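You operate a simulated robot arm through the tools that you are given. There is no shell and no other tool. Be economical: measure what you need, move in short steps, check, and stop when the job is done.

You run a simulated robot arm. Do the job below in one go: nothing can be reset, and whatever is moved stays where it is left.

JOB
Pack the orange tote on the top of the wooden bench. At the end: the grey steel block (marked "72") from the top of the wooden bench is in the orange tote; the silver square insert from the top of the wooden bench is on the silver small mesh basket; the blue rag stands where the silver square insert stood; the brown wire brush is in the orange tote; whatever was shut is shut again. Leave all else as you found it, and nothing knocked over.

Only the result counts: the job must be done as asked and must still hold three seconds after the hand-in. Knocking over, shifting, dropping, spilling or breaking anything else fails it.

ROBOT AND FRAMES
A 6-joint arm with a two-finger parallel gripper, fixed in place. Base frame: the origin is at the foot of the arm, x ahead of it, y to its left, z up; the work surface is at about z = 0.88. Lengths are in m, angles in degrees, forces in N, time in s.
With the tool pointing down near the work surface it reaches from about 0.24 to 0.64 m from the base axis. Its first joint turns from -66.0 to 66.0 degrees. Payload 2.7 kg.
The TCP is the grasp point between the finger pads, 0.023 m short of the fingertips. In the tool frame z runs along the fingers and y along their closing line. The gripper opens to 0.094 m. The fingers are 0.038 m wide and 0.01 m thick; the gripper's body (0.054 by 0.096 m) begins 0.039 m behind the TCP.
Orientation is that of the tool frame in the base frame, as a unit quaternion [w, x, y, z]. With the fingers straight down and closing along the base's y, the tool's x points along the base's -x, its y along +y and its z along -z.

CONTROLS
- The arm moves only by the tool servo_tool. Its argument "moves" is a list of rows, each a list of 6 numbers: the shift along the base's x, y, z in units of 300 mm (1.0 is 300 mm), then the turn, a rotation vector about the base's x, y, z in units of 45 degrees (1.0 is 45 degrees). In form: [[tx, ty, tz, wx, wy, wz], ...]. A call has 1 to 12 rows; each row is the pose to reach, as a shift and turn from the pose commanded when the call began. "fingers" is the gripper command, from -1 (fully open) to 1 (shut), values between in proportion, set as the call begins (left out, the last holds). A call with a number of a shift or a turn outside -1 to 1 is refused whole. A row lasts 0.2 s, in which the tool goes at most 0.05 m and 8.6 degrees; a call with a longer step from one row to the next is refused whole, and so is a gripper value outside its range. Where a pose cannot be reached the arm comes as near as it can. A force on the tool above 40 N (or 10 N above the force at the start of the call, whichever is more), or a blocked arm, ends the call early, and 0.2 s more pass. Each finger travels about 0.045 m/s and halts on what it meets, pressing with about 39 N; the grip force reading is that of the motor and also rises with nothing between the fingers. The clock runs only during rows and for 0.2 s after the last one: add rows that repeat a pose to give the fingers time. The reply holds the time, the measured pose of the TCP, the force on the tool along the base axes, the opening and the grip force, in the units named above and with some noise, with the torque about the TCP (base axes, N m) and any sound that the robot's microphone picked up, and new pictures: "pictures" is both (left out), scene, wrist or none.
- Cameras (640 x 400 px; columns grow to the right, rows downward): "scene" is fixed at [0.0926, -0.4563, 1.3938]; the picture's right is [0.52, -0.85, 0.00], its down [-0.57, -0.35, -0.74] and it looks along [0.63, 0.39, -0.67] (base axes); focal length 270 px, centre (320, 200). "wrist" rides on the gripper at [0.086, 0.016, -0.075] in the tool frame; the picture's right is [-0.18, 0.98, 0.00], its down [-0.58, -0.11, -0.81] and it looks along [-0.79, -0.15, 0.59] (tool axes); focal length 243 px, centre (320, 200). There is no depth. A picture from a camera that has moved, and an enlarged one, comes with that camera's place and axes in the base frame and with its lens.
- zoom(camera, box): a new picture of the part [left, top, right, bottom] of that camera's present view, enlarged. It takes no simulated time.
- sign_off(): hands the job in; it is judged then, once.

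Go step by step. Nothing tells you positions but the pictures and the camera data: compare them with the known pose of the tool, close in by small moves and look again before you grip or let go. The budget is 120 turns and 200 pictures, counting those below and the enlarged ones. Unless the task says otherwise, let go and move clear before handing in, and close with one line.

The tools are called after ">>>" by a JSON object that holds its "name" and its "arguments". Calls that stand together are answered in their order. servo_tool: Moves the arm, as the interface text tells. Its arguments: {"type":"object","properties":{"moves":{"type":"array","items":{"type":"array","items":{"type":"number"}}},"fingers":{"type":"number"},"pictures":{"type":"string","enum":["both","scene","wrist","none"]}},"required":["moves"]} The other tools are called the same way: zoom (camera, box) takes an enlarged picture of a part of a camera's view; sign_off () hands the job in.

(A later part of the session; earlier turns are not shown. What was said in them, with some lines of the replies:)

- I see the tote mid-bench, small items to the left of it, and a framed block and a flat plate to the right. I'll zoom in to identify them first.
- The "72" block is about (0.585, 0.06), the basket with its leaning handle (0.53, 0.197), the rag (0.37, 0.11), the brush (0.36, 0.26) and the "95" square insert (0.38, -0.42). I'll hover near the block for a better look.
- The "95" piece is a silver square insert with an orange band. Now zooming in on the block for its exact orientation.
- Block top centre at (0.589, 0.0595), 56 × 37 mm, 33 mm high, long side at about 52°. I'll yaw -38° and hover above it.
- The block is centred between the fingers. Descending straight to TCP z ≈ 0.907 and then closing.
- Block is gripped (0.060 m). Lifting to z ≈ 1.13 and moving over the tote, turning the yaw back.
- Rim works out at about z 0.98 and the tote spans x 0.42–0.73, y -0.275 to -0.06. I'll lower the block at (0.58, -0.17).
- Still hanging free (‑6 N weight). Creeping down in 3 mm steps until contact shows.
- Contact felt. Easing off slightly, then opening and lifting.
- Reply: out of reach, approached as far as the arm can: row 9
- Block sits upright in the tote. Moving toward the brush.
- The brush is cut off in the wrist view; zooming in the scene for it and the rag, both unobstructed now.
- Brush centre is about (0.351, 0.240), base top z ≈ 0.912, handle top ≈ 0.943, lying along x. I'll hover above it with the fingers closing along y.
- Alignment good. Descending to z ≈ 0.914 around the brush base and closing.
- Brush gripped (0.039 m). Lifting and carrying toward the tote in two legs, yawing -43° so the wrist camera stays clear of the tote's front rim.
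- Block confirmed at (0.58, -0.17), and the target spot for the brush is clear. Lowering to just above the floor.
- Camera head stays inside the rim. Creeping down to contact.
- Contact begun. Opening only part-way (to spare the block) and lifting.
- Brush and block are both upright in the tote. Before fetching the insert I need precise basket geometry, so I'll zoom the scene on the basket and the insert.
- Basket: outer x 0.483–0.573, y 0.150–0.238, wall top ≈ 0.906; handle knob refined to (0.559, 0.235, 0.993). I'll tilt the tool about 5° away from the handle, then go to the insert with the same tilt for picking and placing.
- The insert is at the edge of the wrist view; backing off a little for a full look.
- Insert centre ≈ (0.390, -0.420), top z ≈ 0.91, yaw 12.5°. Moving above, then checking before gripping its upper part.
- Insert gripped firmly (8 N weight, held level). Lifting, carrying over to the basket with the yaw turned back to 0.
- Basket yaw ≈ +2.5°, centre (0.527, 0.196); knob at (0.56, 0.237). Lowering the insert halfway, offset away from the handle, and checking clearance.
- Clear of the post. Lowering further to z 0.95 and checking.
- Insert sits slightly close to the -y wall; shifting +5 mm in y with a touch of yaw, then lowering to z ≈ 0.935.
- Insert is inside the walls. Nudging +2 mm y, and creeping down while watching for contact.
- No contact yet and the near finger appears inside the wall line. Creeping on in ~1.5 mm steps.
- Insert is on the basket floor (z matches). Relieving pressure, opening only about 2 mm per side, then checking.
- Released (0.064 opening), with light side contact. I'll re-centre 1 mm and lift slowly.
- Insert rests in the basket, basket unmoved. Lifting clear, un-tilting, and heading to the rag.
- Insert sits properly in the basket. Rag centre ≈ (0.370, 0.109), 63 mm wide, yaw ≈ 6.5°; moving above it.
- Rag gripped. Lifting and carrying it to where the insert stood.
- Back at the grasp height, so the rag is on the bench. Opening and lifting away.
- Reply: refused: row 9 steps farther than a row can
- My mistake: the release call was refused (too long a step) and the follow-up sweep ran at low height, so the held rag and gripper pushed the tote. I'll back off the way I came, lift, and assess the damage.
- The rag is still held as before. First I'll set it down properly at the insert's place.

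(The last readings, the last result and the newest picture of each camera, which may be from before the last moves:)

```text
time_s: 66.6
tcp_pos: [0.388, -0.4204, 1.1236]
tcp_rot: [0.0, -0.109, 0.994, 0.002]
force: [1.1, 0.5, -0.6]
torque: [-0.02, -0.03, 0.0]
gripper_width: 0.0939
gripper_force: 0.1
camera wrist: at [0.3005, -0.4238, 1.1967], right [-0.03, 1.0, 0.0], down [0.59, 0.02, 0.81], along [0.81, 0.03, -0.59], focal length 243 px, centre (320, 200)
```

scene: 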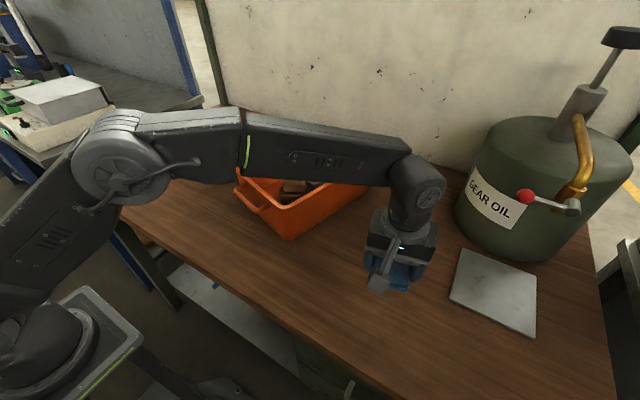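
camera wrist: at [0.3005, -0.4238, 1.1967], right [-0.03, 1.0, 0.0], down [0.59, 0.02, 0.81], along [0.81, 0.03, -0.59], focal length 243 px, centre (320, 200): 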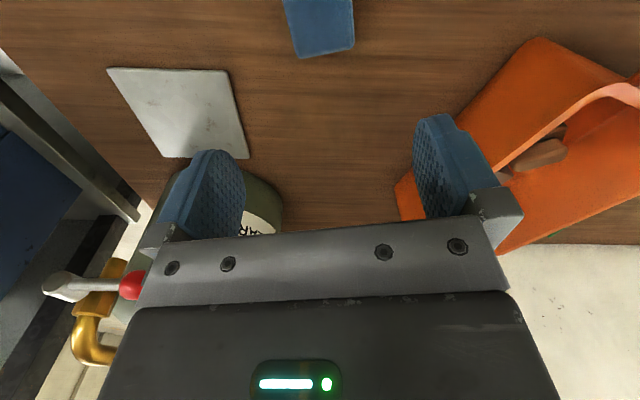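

Rag placed. Now moving the arm high and left, out of the scene camera's way, to measure the tote.

>>> {"name": "servo_tool", "arguments": {"moves": [[-0.02, 0.12, 0.05, 0, 0, -0.05], [-0.04, 0.25, 0.08, 0, 0, -0.1], [-0.06, 0.39, 0.08, 0, 0, -0.15], [-0.08, 0.53, 0.08, 0, 0, -0.2], [-0.1, 0.67, 0.08, 0, 0, -0.25], [-0.12, 0.81, 0.08, 0, 0, -0.277], [-0.14, 0.95, 0.08, 0, 0, -0.277]], "pictures": "none"}}

>>> {"name": "servo_tool", "arguments": {"moves": [[0, 0.14, 0, 0, 0, 0], [0, 0.28, 0, 0, 0, 0], [0, 0.42, 0, 0, 0, 0], [0, 0.56, 0, 0, 0, 0], [0, 0.7, 0, 0, 0, 0], [0, 0.84, 0, 0, 0, 0], [0, 0.98, 0, 0, 0, 0]], "pictures": "both"}}

>>> {"name": "zoom", "arguments": {"camera": "scene", "box": [220, 110, 400, 270]}}

```text
time_s: 68.2
tcp_pos: [0.3462, -0.1358, 1.1475]
tcp_rot: [-0.001, 0.001, 1.0, 0.002]
force: [-0.3, -0.1, 0.2]
torque: [0.0, 0.04, -0.01]
gripper_width: 0.0941
gripper_force: 0.0
```

```text
time_s: 69.8
tcp_pos: [0.3466, 0.1604, 1.1464]
tcp_rot: [0.0, 0.0, 1.0, 0.001]
force: [-0.1, -0.1, -0.3]
torque: [0.01, -0.01, 0.01]
gripper_width: 0.0939
gripper_force: 0.1
camera wrist: at [0.2606, 0.1756, 1.2208], right [0.18, 0.98, 0.0], down [0.58, -0.11, 0.81], along [0.79, -0.15, -0.59], focal length 243 px, centre (320, 200)
```

scene: 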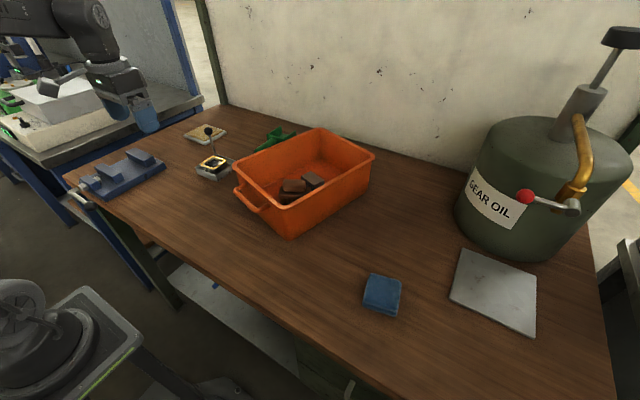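
wrist: 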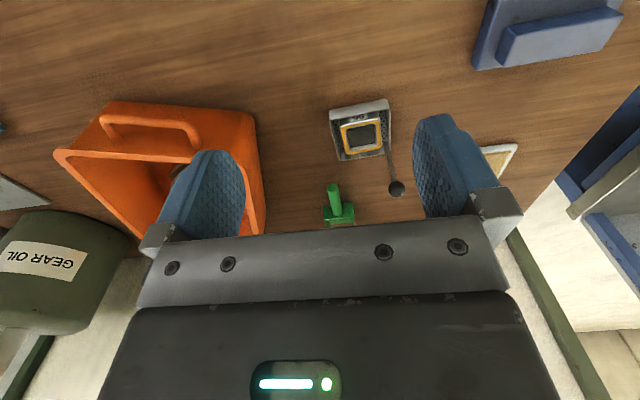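

```text
2.50 times, centred on (310, 190) of scene
camera zoom: at [0.0926, -0.4563, 1.3938], right [0.52, -0.85, 0.0], down [-0.57, -0.35, -0.74], along [0.63, 0.39, -0.67], focal length 676 px, centre (345, 225)
```

zoom: 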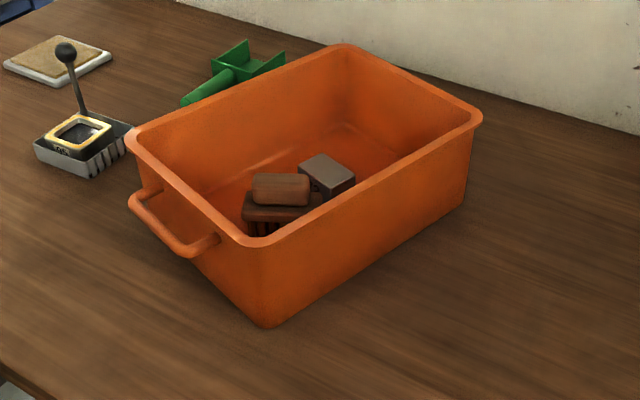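

The tote pivoted: about -17° of yaw, with its centre shifted about (+0.02, +0.066). The basket and scoop are unmoved and the contents are still upright. I'll undo this by pinching the tote's right rim near the front and dragging it back along the reverse arc, comparing with the original view.

>>> {"name": "servo_tool", "arguments": {"moves": [[0.05, -0.13, 0, 0, 0, -0.05], [0.1, -0.26, 0, 0, 0, -0.1], [0.15, -0.39, 0, 0, 0, -0.15], [0.2, -0.52, 0, 0, 0, -0.2], [0.25, -0.65, 0, 0, 0, -0.25], [0.3, -0.78, 0, 0, 0, -0.3], [0.33, -0.91, 0, 0, 0, -0.387], [0.33, -0.99, 0, 0, 0, -0.387]], "pictures": "wrist"}}

```text
time_s: 71.6
tcp_pos: [0.4447, -0.1388, 1.146]
tcp_rot: [0.0, 0.152, 0.988, 0.002]
force: [-0.4, 0.7, 0.5]
torque: [0.01, -0.01, 0.01]
gripper_width: 0.094
gripper_force: 0.1
camera wrist: at [0.3684, -0.0976, 1.2207], right [0.47, 0.88, 0.0], down [0.52, -0.28, 0.81], along [0.71, -0.38, -0.59], focal length 243 px, centre (320, 200)
```

wrist: 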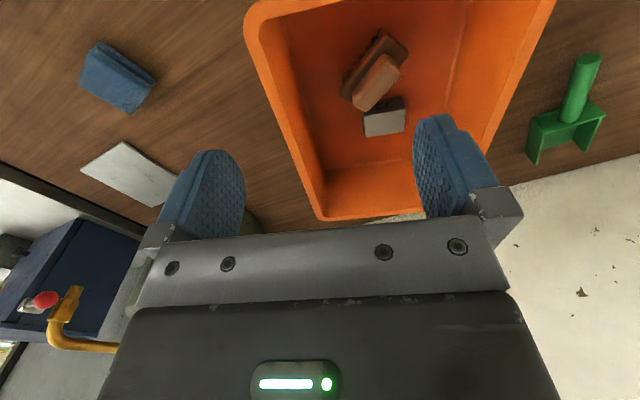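

Rim top re-triangulates to z ≈ 1.005. I'll go above the right rim near the front at (0.455, -0.189) and check before straddling it.

>>> {"name": "servo_tool", "arguments": {"moves": [[0.02, -0.08, -0.05, 0, 0, 0], [0.033, -0.167, -0.1, 0, 0, 0], [0.033, -0.167, -0.2, 0, 0, 0], [0.033, -0.167, -0.3, 0, 0, 0]], "pictures": "both"}}

>>> {"name": "zoom", "arguments": {"camera": "scene", "box": [220, 110, 400, 270]}}

```text
time_s: 72.6
tcp_pos: [0.455, -0.1877, 1.0574]
tcp_rot: [0.001, 0.151, 0.988, 0.002]
force: [0.6, -0.3, -0.5]
torque: [0.01, 0.0, 0.01]
gripper_width: 0.0941
gripper_force: 0.0
camera wrist: at [0.3773, -0.1473, 1.1307], right [0.47, 0.88, 0.0], down [0.52, -0.28, 0.81], along [0.71, -0.38, -0.59], focal length 243 px, centre (320, 200)
```

scene: 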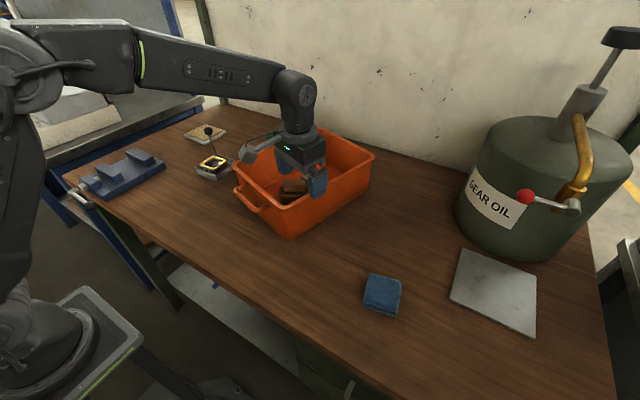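
wrist: 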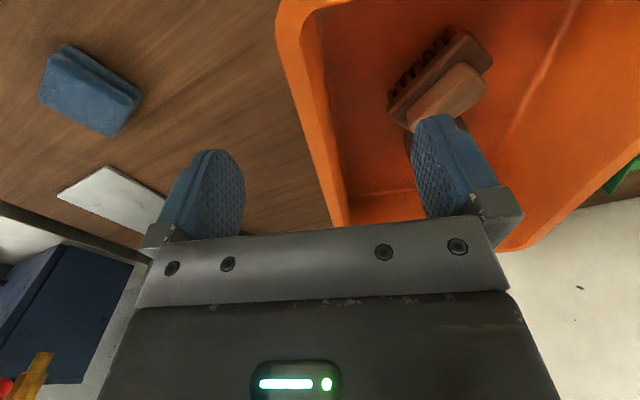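

```text
2.50 times, centred on (310, 190) of scene
camera zoom: at [0.0926, -0.4563, 1.3938], right [0.52, -0.85, 0.0], down [-0.57, -0.35, -0.74], along [0.63, 0.39, -0.67], focal length 676 px, centre (345, 225)
```

zoom: 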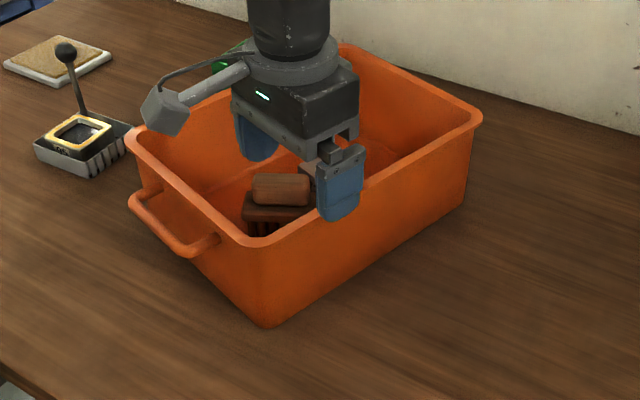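

Rim is centred between the fingers. Descending to straddle and closing.

>>> {"name": "servo_tool", "arguments": {"moves": [[0, 0, -0.06, 0, 0, 0], [0, 0, -0.12, 0, 0, 0], [0, 0, -0.163, 0, 0, 0]], "pictures": "wrist"}}

```text
time_s: 73.4
tcp_pos: [0.4547, -0.1883, 1.0076]
tcp_rot: [0.0, 0.152, 0.988, 0.002]
force: [0.2, -0.4, 0.0]
torque: [-0.05, -0.01, 0.02]
gripper_width: 0.0936
gripper_force: 0.1
camera wrist: at [0.3771, -0.1467, 1.0817], right [0.47, 0.88, 0.0], down [0.52, -0.28, 0.81], along [0.71, -0.38, -0.59], focal length 243 px, centre (320, 200)
```

wrist: 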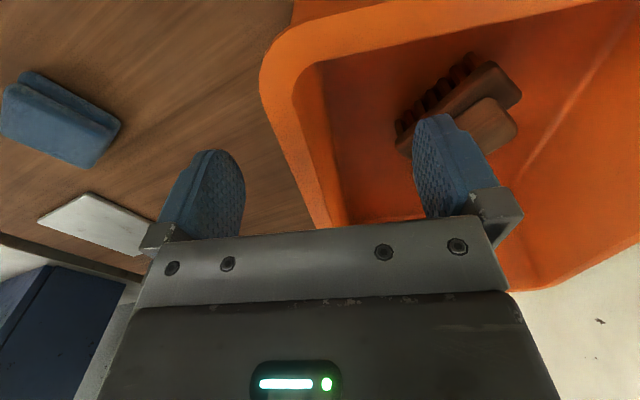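

>>> {"name": "servo_tool", "arguments": {"moves": [[0, 0, 0, 0, 0, 0], [0, 0, 0, 0, 0, 0], [0, 0, 0, 0, 0, 0], [0, 0, 0, 0, 0, 0], [0, 0, 0, 0, 0, 0], [0, 0, 0, 0, 0, 0]], "fingers": 1, "pictures": "wrist"}}

>>> {"name": "zoom", "arguments": {"camera": "scene", "box": [220, 110, 400, 270]}}

```text
time_s: 74.8
tcp_pos: [0.4547, -0.1887, 1.008]
tcp_rot: [0.001, 0.152, 0.988, 0.002]
force: [-0.6, -2.2, 1.9]
torque: [0.25, 0.26, -0.9]
gripper_width: 0.0116
gripper_force: 39.0
camera wrist: at [0.3771, -0.1469, 1.0822], right [0.47, 0.88, 0.0], down [0.52, -0.28, 0.81], along [0.71, -0.38, -0.59], focal length 243 px, centre (320, 200)
```

wrist: 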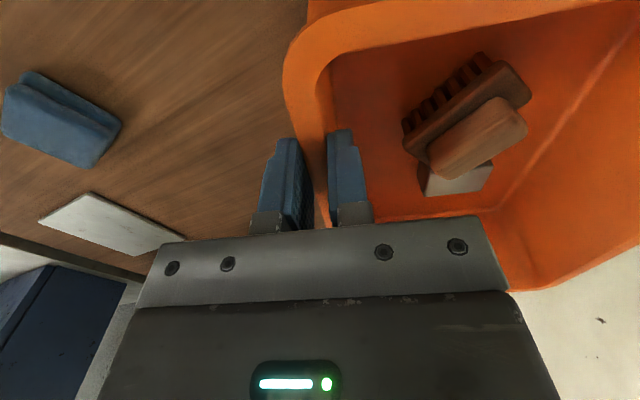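

```text
2.50 times, centred on (310, 190) of scene
camera zoom: at [0.0925, -0.4564, 1.3938], right [0.52, -0.85, 0.0], down [-0.57, -0.35, -0.74], along [0.63, 0.39, -0.67], focal length 676 px, centre (345, 225)
```

zoom: 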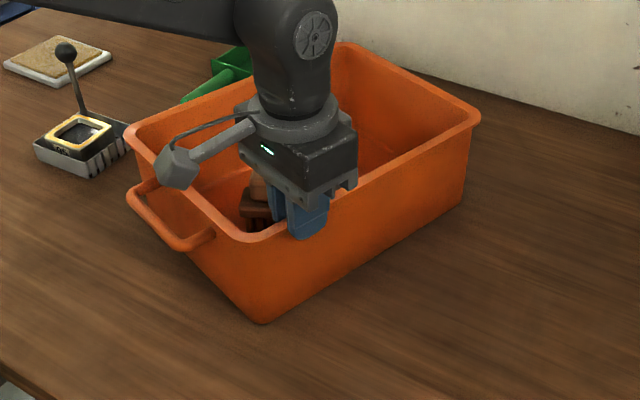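

Rim pinched. Dragging back along the arc in small steps: Δy ≈ -95 mm with +17.4° of yaw.

>>> {"name": "servo_tool", "arguments": {"moves": [[-0.003, -0.03, 0, 0, 0, 0.037], [-0.006, -0.06, 0, 0, 0, 0.074], [-0.008, -0.09, 0, 0, 0, 0.111], [-0.009, -0.12, 0, 0, 0, 0.148], [-0.009, -0.15, 0, 0, 0, 0.185], [-0.007, -0.18, 0, 0, 0, 0.222], [-0.004, -0.21, 0, 0, 0, 0.26], [0, -0.24, 0, 0, 0, 0.297], [0.004, -0.27, 0, 0, 0, 0.334], [0.008, -0.29, 0, 0, 0, 0.365], [0.008, -0.29, 0, 0, 0, 0.365]], "pictures": "wrist"}}

>>> {"name": "zoom", "arguments": {"camera": "scene", "box": [230, 120, 400, 270]}}

```text
time_s: 77.2
tcp_pos: [0.4576, -0.2748, 1.0082]
tcp_rot: [0.0, 0.009, 1.0, 0.002]
force: [-0.2, 1.8, -0.2]
torque: [0.17, -0.3, -0.34]
gripper_width: 0.0115
gripper_force: 39.0
camera wrist: at [0.3716, -0.2581, 1.0822], right [0.2, 0.98, 0.0], down [0.58, -0.12, 0.81], along [0.79, -0.16, -0.59], focal length 243 px, centre (320, 200)
```

wrist: 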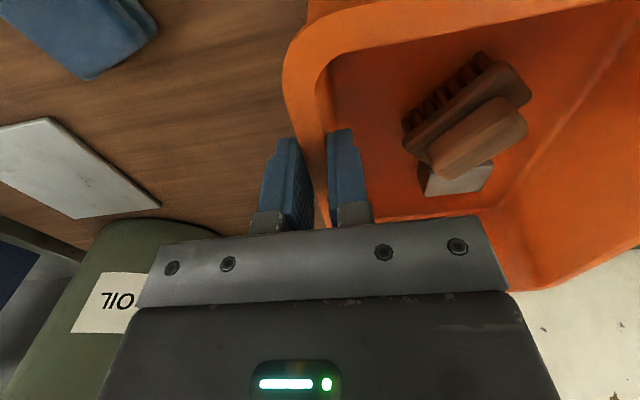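

```text
2.67 times, centred on (315, 195) of scene
camera zoom: at [0.0926, -0.4562, 1.3938], right [0.52, -0.85, 0.0], down [-0.57, -0.35, -0.74], along [0.63, 0.39, -0.67], focal length 721 px, centre (333, 213)
```

zoom: 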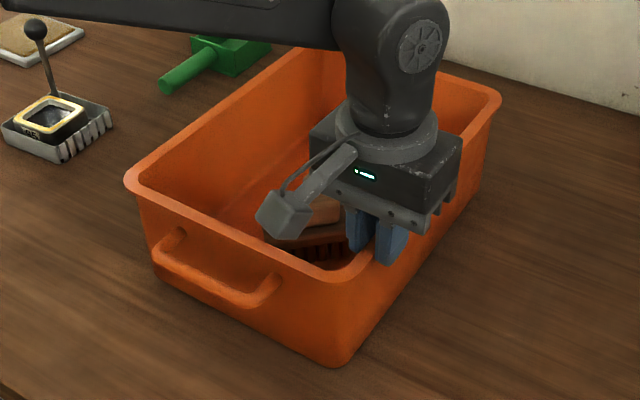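

The tote followed rigidly. Comparing with the original same-box zoom, about (-4, -17) mm and +1.2° remain; applying that.

>>> {"name": "servo_tool", "arguments": {"moves": [[-0.004, -0.019, 0, 0, 0, 0.009], [-0.009, -0.038, 0, 0, 0, 0.018], [-0.013, -0.057, 0, 0, 0, 0.027], [-0.013, -0.057, 0, 0, 0, 0.027]], "pictures": "none"}}

>>> {"name": "zoom", "arguments": {"camera": "scene", "box": [230, 120, 400, 270]}}

```text
time_s: 78.2
tcp_pos: [0.4539, -0.2921, 1.0074]
tcp_rot: [0.0, -0.002, 1.0, 0.002]
force: [0.0, 3.6, 0.1]
torque: [0.26, 0.01, 0.09]
gripper_width: 0.0115
gripper_force: 39.1
```

```text
2.67 times, centred on (315, 195) of scene
camera zoom: at [0.0926, -0.4562, 1.3939], right [0.52, -0.85, 0.0], down [-0.57, -0.35, -0.74], along [0.63, 0.39, -0.67], focal length 721 px, centre (333, 213)
```

zoom: 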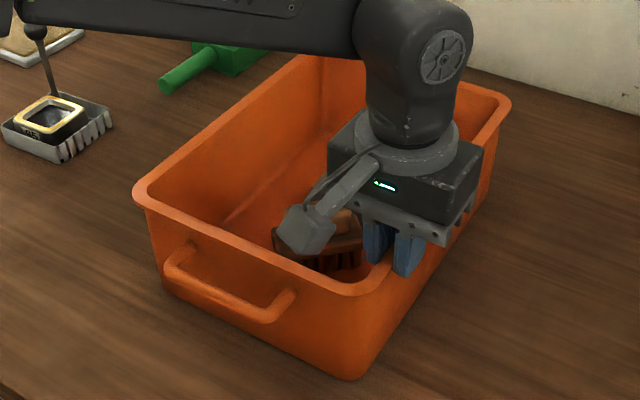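

The tote matches its original outline to within about a pixel. Releasing the rim and lifting straight up.

>>> {"name": "servo_tool", "arguments": {"moves": [[0, 0, 0, 0, 0, 0], [0, 0, 0, 0, 0, 0], [0, 0, 0, 0, 0, 0], [0, 0, 0, 0, 0, 0], [0, 0, 0.1, 0, 0, 0], [0, 0, 0.25, 0, 0, 0], [0, 0, 0.4, 0, 0, 0]], "fingers": -0.3, "pictures": "none"}}

```text
time_s: 79.8
tcp_pos: [0.4533, -0.2923, 1.1279]
tcp_rot: [-0.001, -0.001, 1.0, 0.002]
force: [0.2, -0.1, -0.9]
torque: [0.02, 0.01, 0.02]
gripper_width: 0.061
gripper_force: 0.0
```

Now moving the arm left, high, for an unobstructed final check.

>>> {"name": "servo_tool", "arguments": {"moves": [[-0.05, 0.12, 0.03, 0, 0, 0], [-0.1, 0.25, 0.03, 0, 0, 0], [-0.15, 0.38, 0.03, 0, 0, 0], [-0.2, 0.51, 0.03, 0, 0, 0], [-0.25, 0.64, 0.03, 0, 0, 0], [-0.28, 0.78, 0.03, 0, 0, 0], [-0.3, 0.92, 0.03, 0, 0, 0], [-0.3, 0.99, 0.03, 0, 0, 0]], "pictures": "none"}}

>>> {"name": "servo_tool", "arguments": {"moves": [[0, 0.14, 0, 0, 0, 0], [0, 0.28, 0, 0, 0, 0], [0, 0.42, 0, 0, 0, 0], [0, 0.56, 0, 0, 0, 0], [0, 0.6, 0, 0, 0, 0]], "pictures": "scene"}}

>>> {"name": "zoom", "arguments": {"camera": "scene", "box": [230, 120, 400, 270]}}

>>> {"name": "zoom", "arguments": {"camera": "scene", "box": [360, 265, 410, 320]}}

>>> {"name": "zoom", "arguments": {"camera": "scene", "box": [190, 120, 245, 185]}}

```text
time_s: 81.6
tcp_pos: [0.3629, 0.0037, 1.1366]
tcp_rot: [0.0, -0.001, 1.0, 0.002]
force: [-0.3, 0.2, 0.9]
torque: [0.01, 0.02, 0.01]
gripper_width: 0.0612
gripper_force: 0.0
```

```text
time_s: 82.8
tcp_pos: [0.364, 0.1852, 1.1359]
tcp_rot: [0.0, -0.001, 1.0, 0.001]
force: [-0.5, -0.7, -0.6]
torque: [0.0, 0.0, -0.02]
gripper_width: 0.061
gripper_force: 0.0
```

scene: 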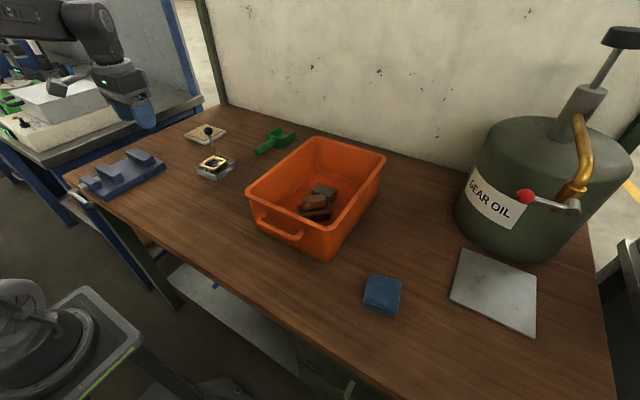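

```text
2.67 times, centred on (315, 195) of scene
camera zoom: at [0.0926, -0.4562, 1.3938], right [0.52, -0.85, 0.0], down [-0.57, -0.35, -0.74], along [0.63, 0.39, -0.67], focal length 721 px, centre (333, 213)
```

zoom: 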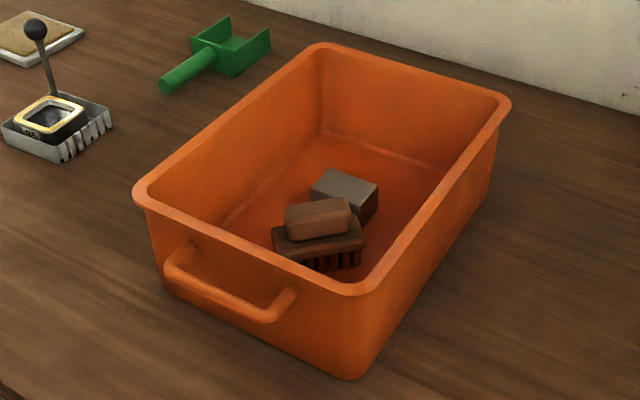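

```text
7.27 times, centred on (385, 292) of scene
camera zoom: at [0.0926, -0.4562, 1.3938], right [0.52, -0.85, 0.0], down [-0.57, -0.35, -0.74], along [0.63, 0.39, -0.67], focal length 1965 px, centre (-153, -473)
```

zoom: 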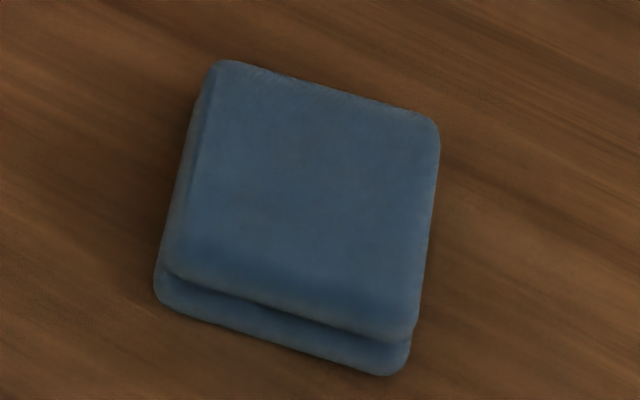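

```text
6.15 times, centred on (218, 152) of scene
camera zoom: at [0.0926, -0.4562, 1.3938], right [0.52, -0.85, 0.0], down [-0.57, -0.35, -0.74], along [0.63, 0.39, -0.67], focal length 1663 px, centre (951, 492)
```

zoom: 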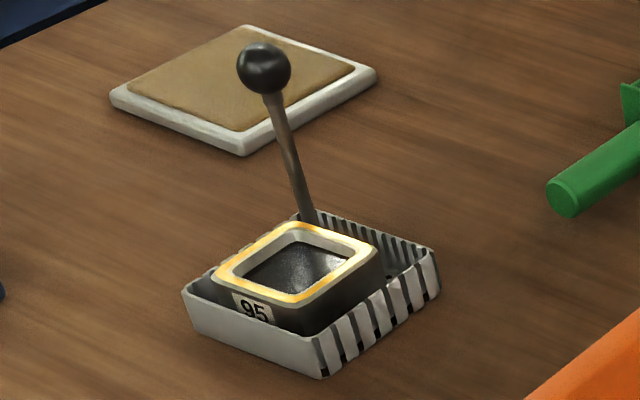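

Everything checks out: block and brush upright in the tote, insert in the basket, rag where the insert stood. The tote is back to within about 1–2 px of its original outline, the basket, scoop and other items are unmoved, and the arm is clear. Handing in.

>>> {"name": "sign_off", "arguments": {}}

```text
The job is handed in.
```

The job is done as asked and handed in, with one slip: I knocked the tote out of place with the arm, then dragged it back to within a few millimetres of where it stood, its contents still upright.
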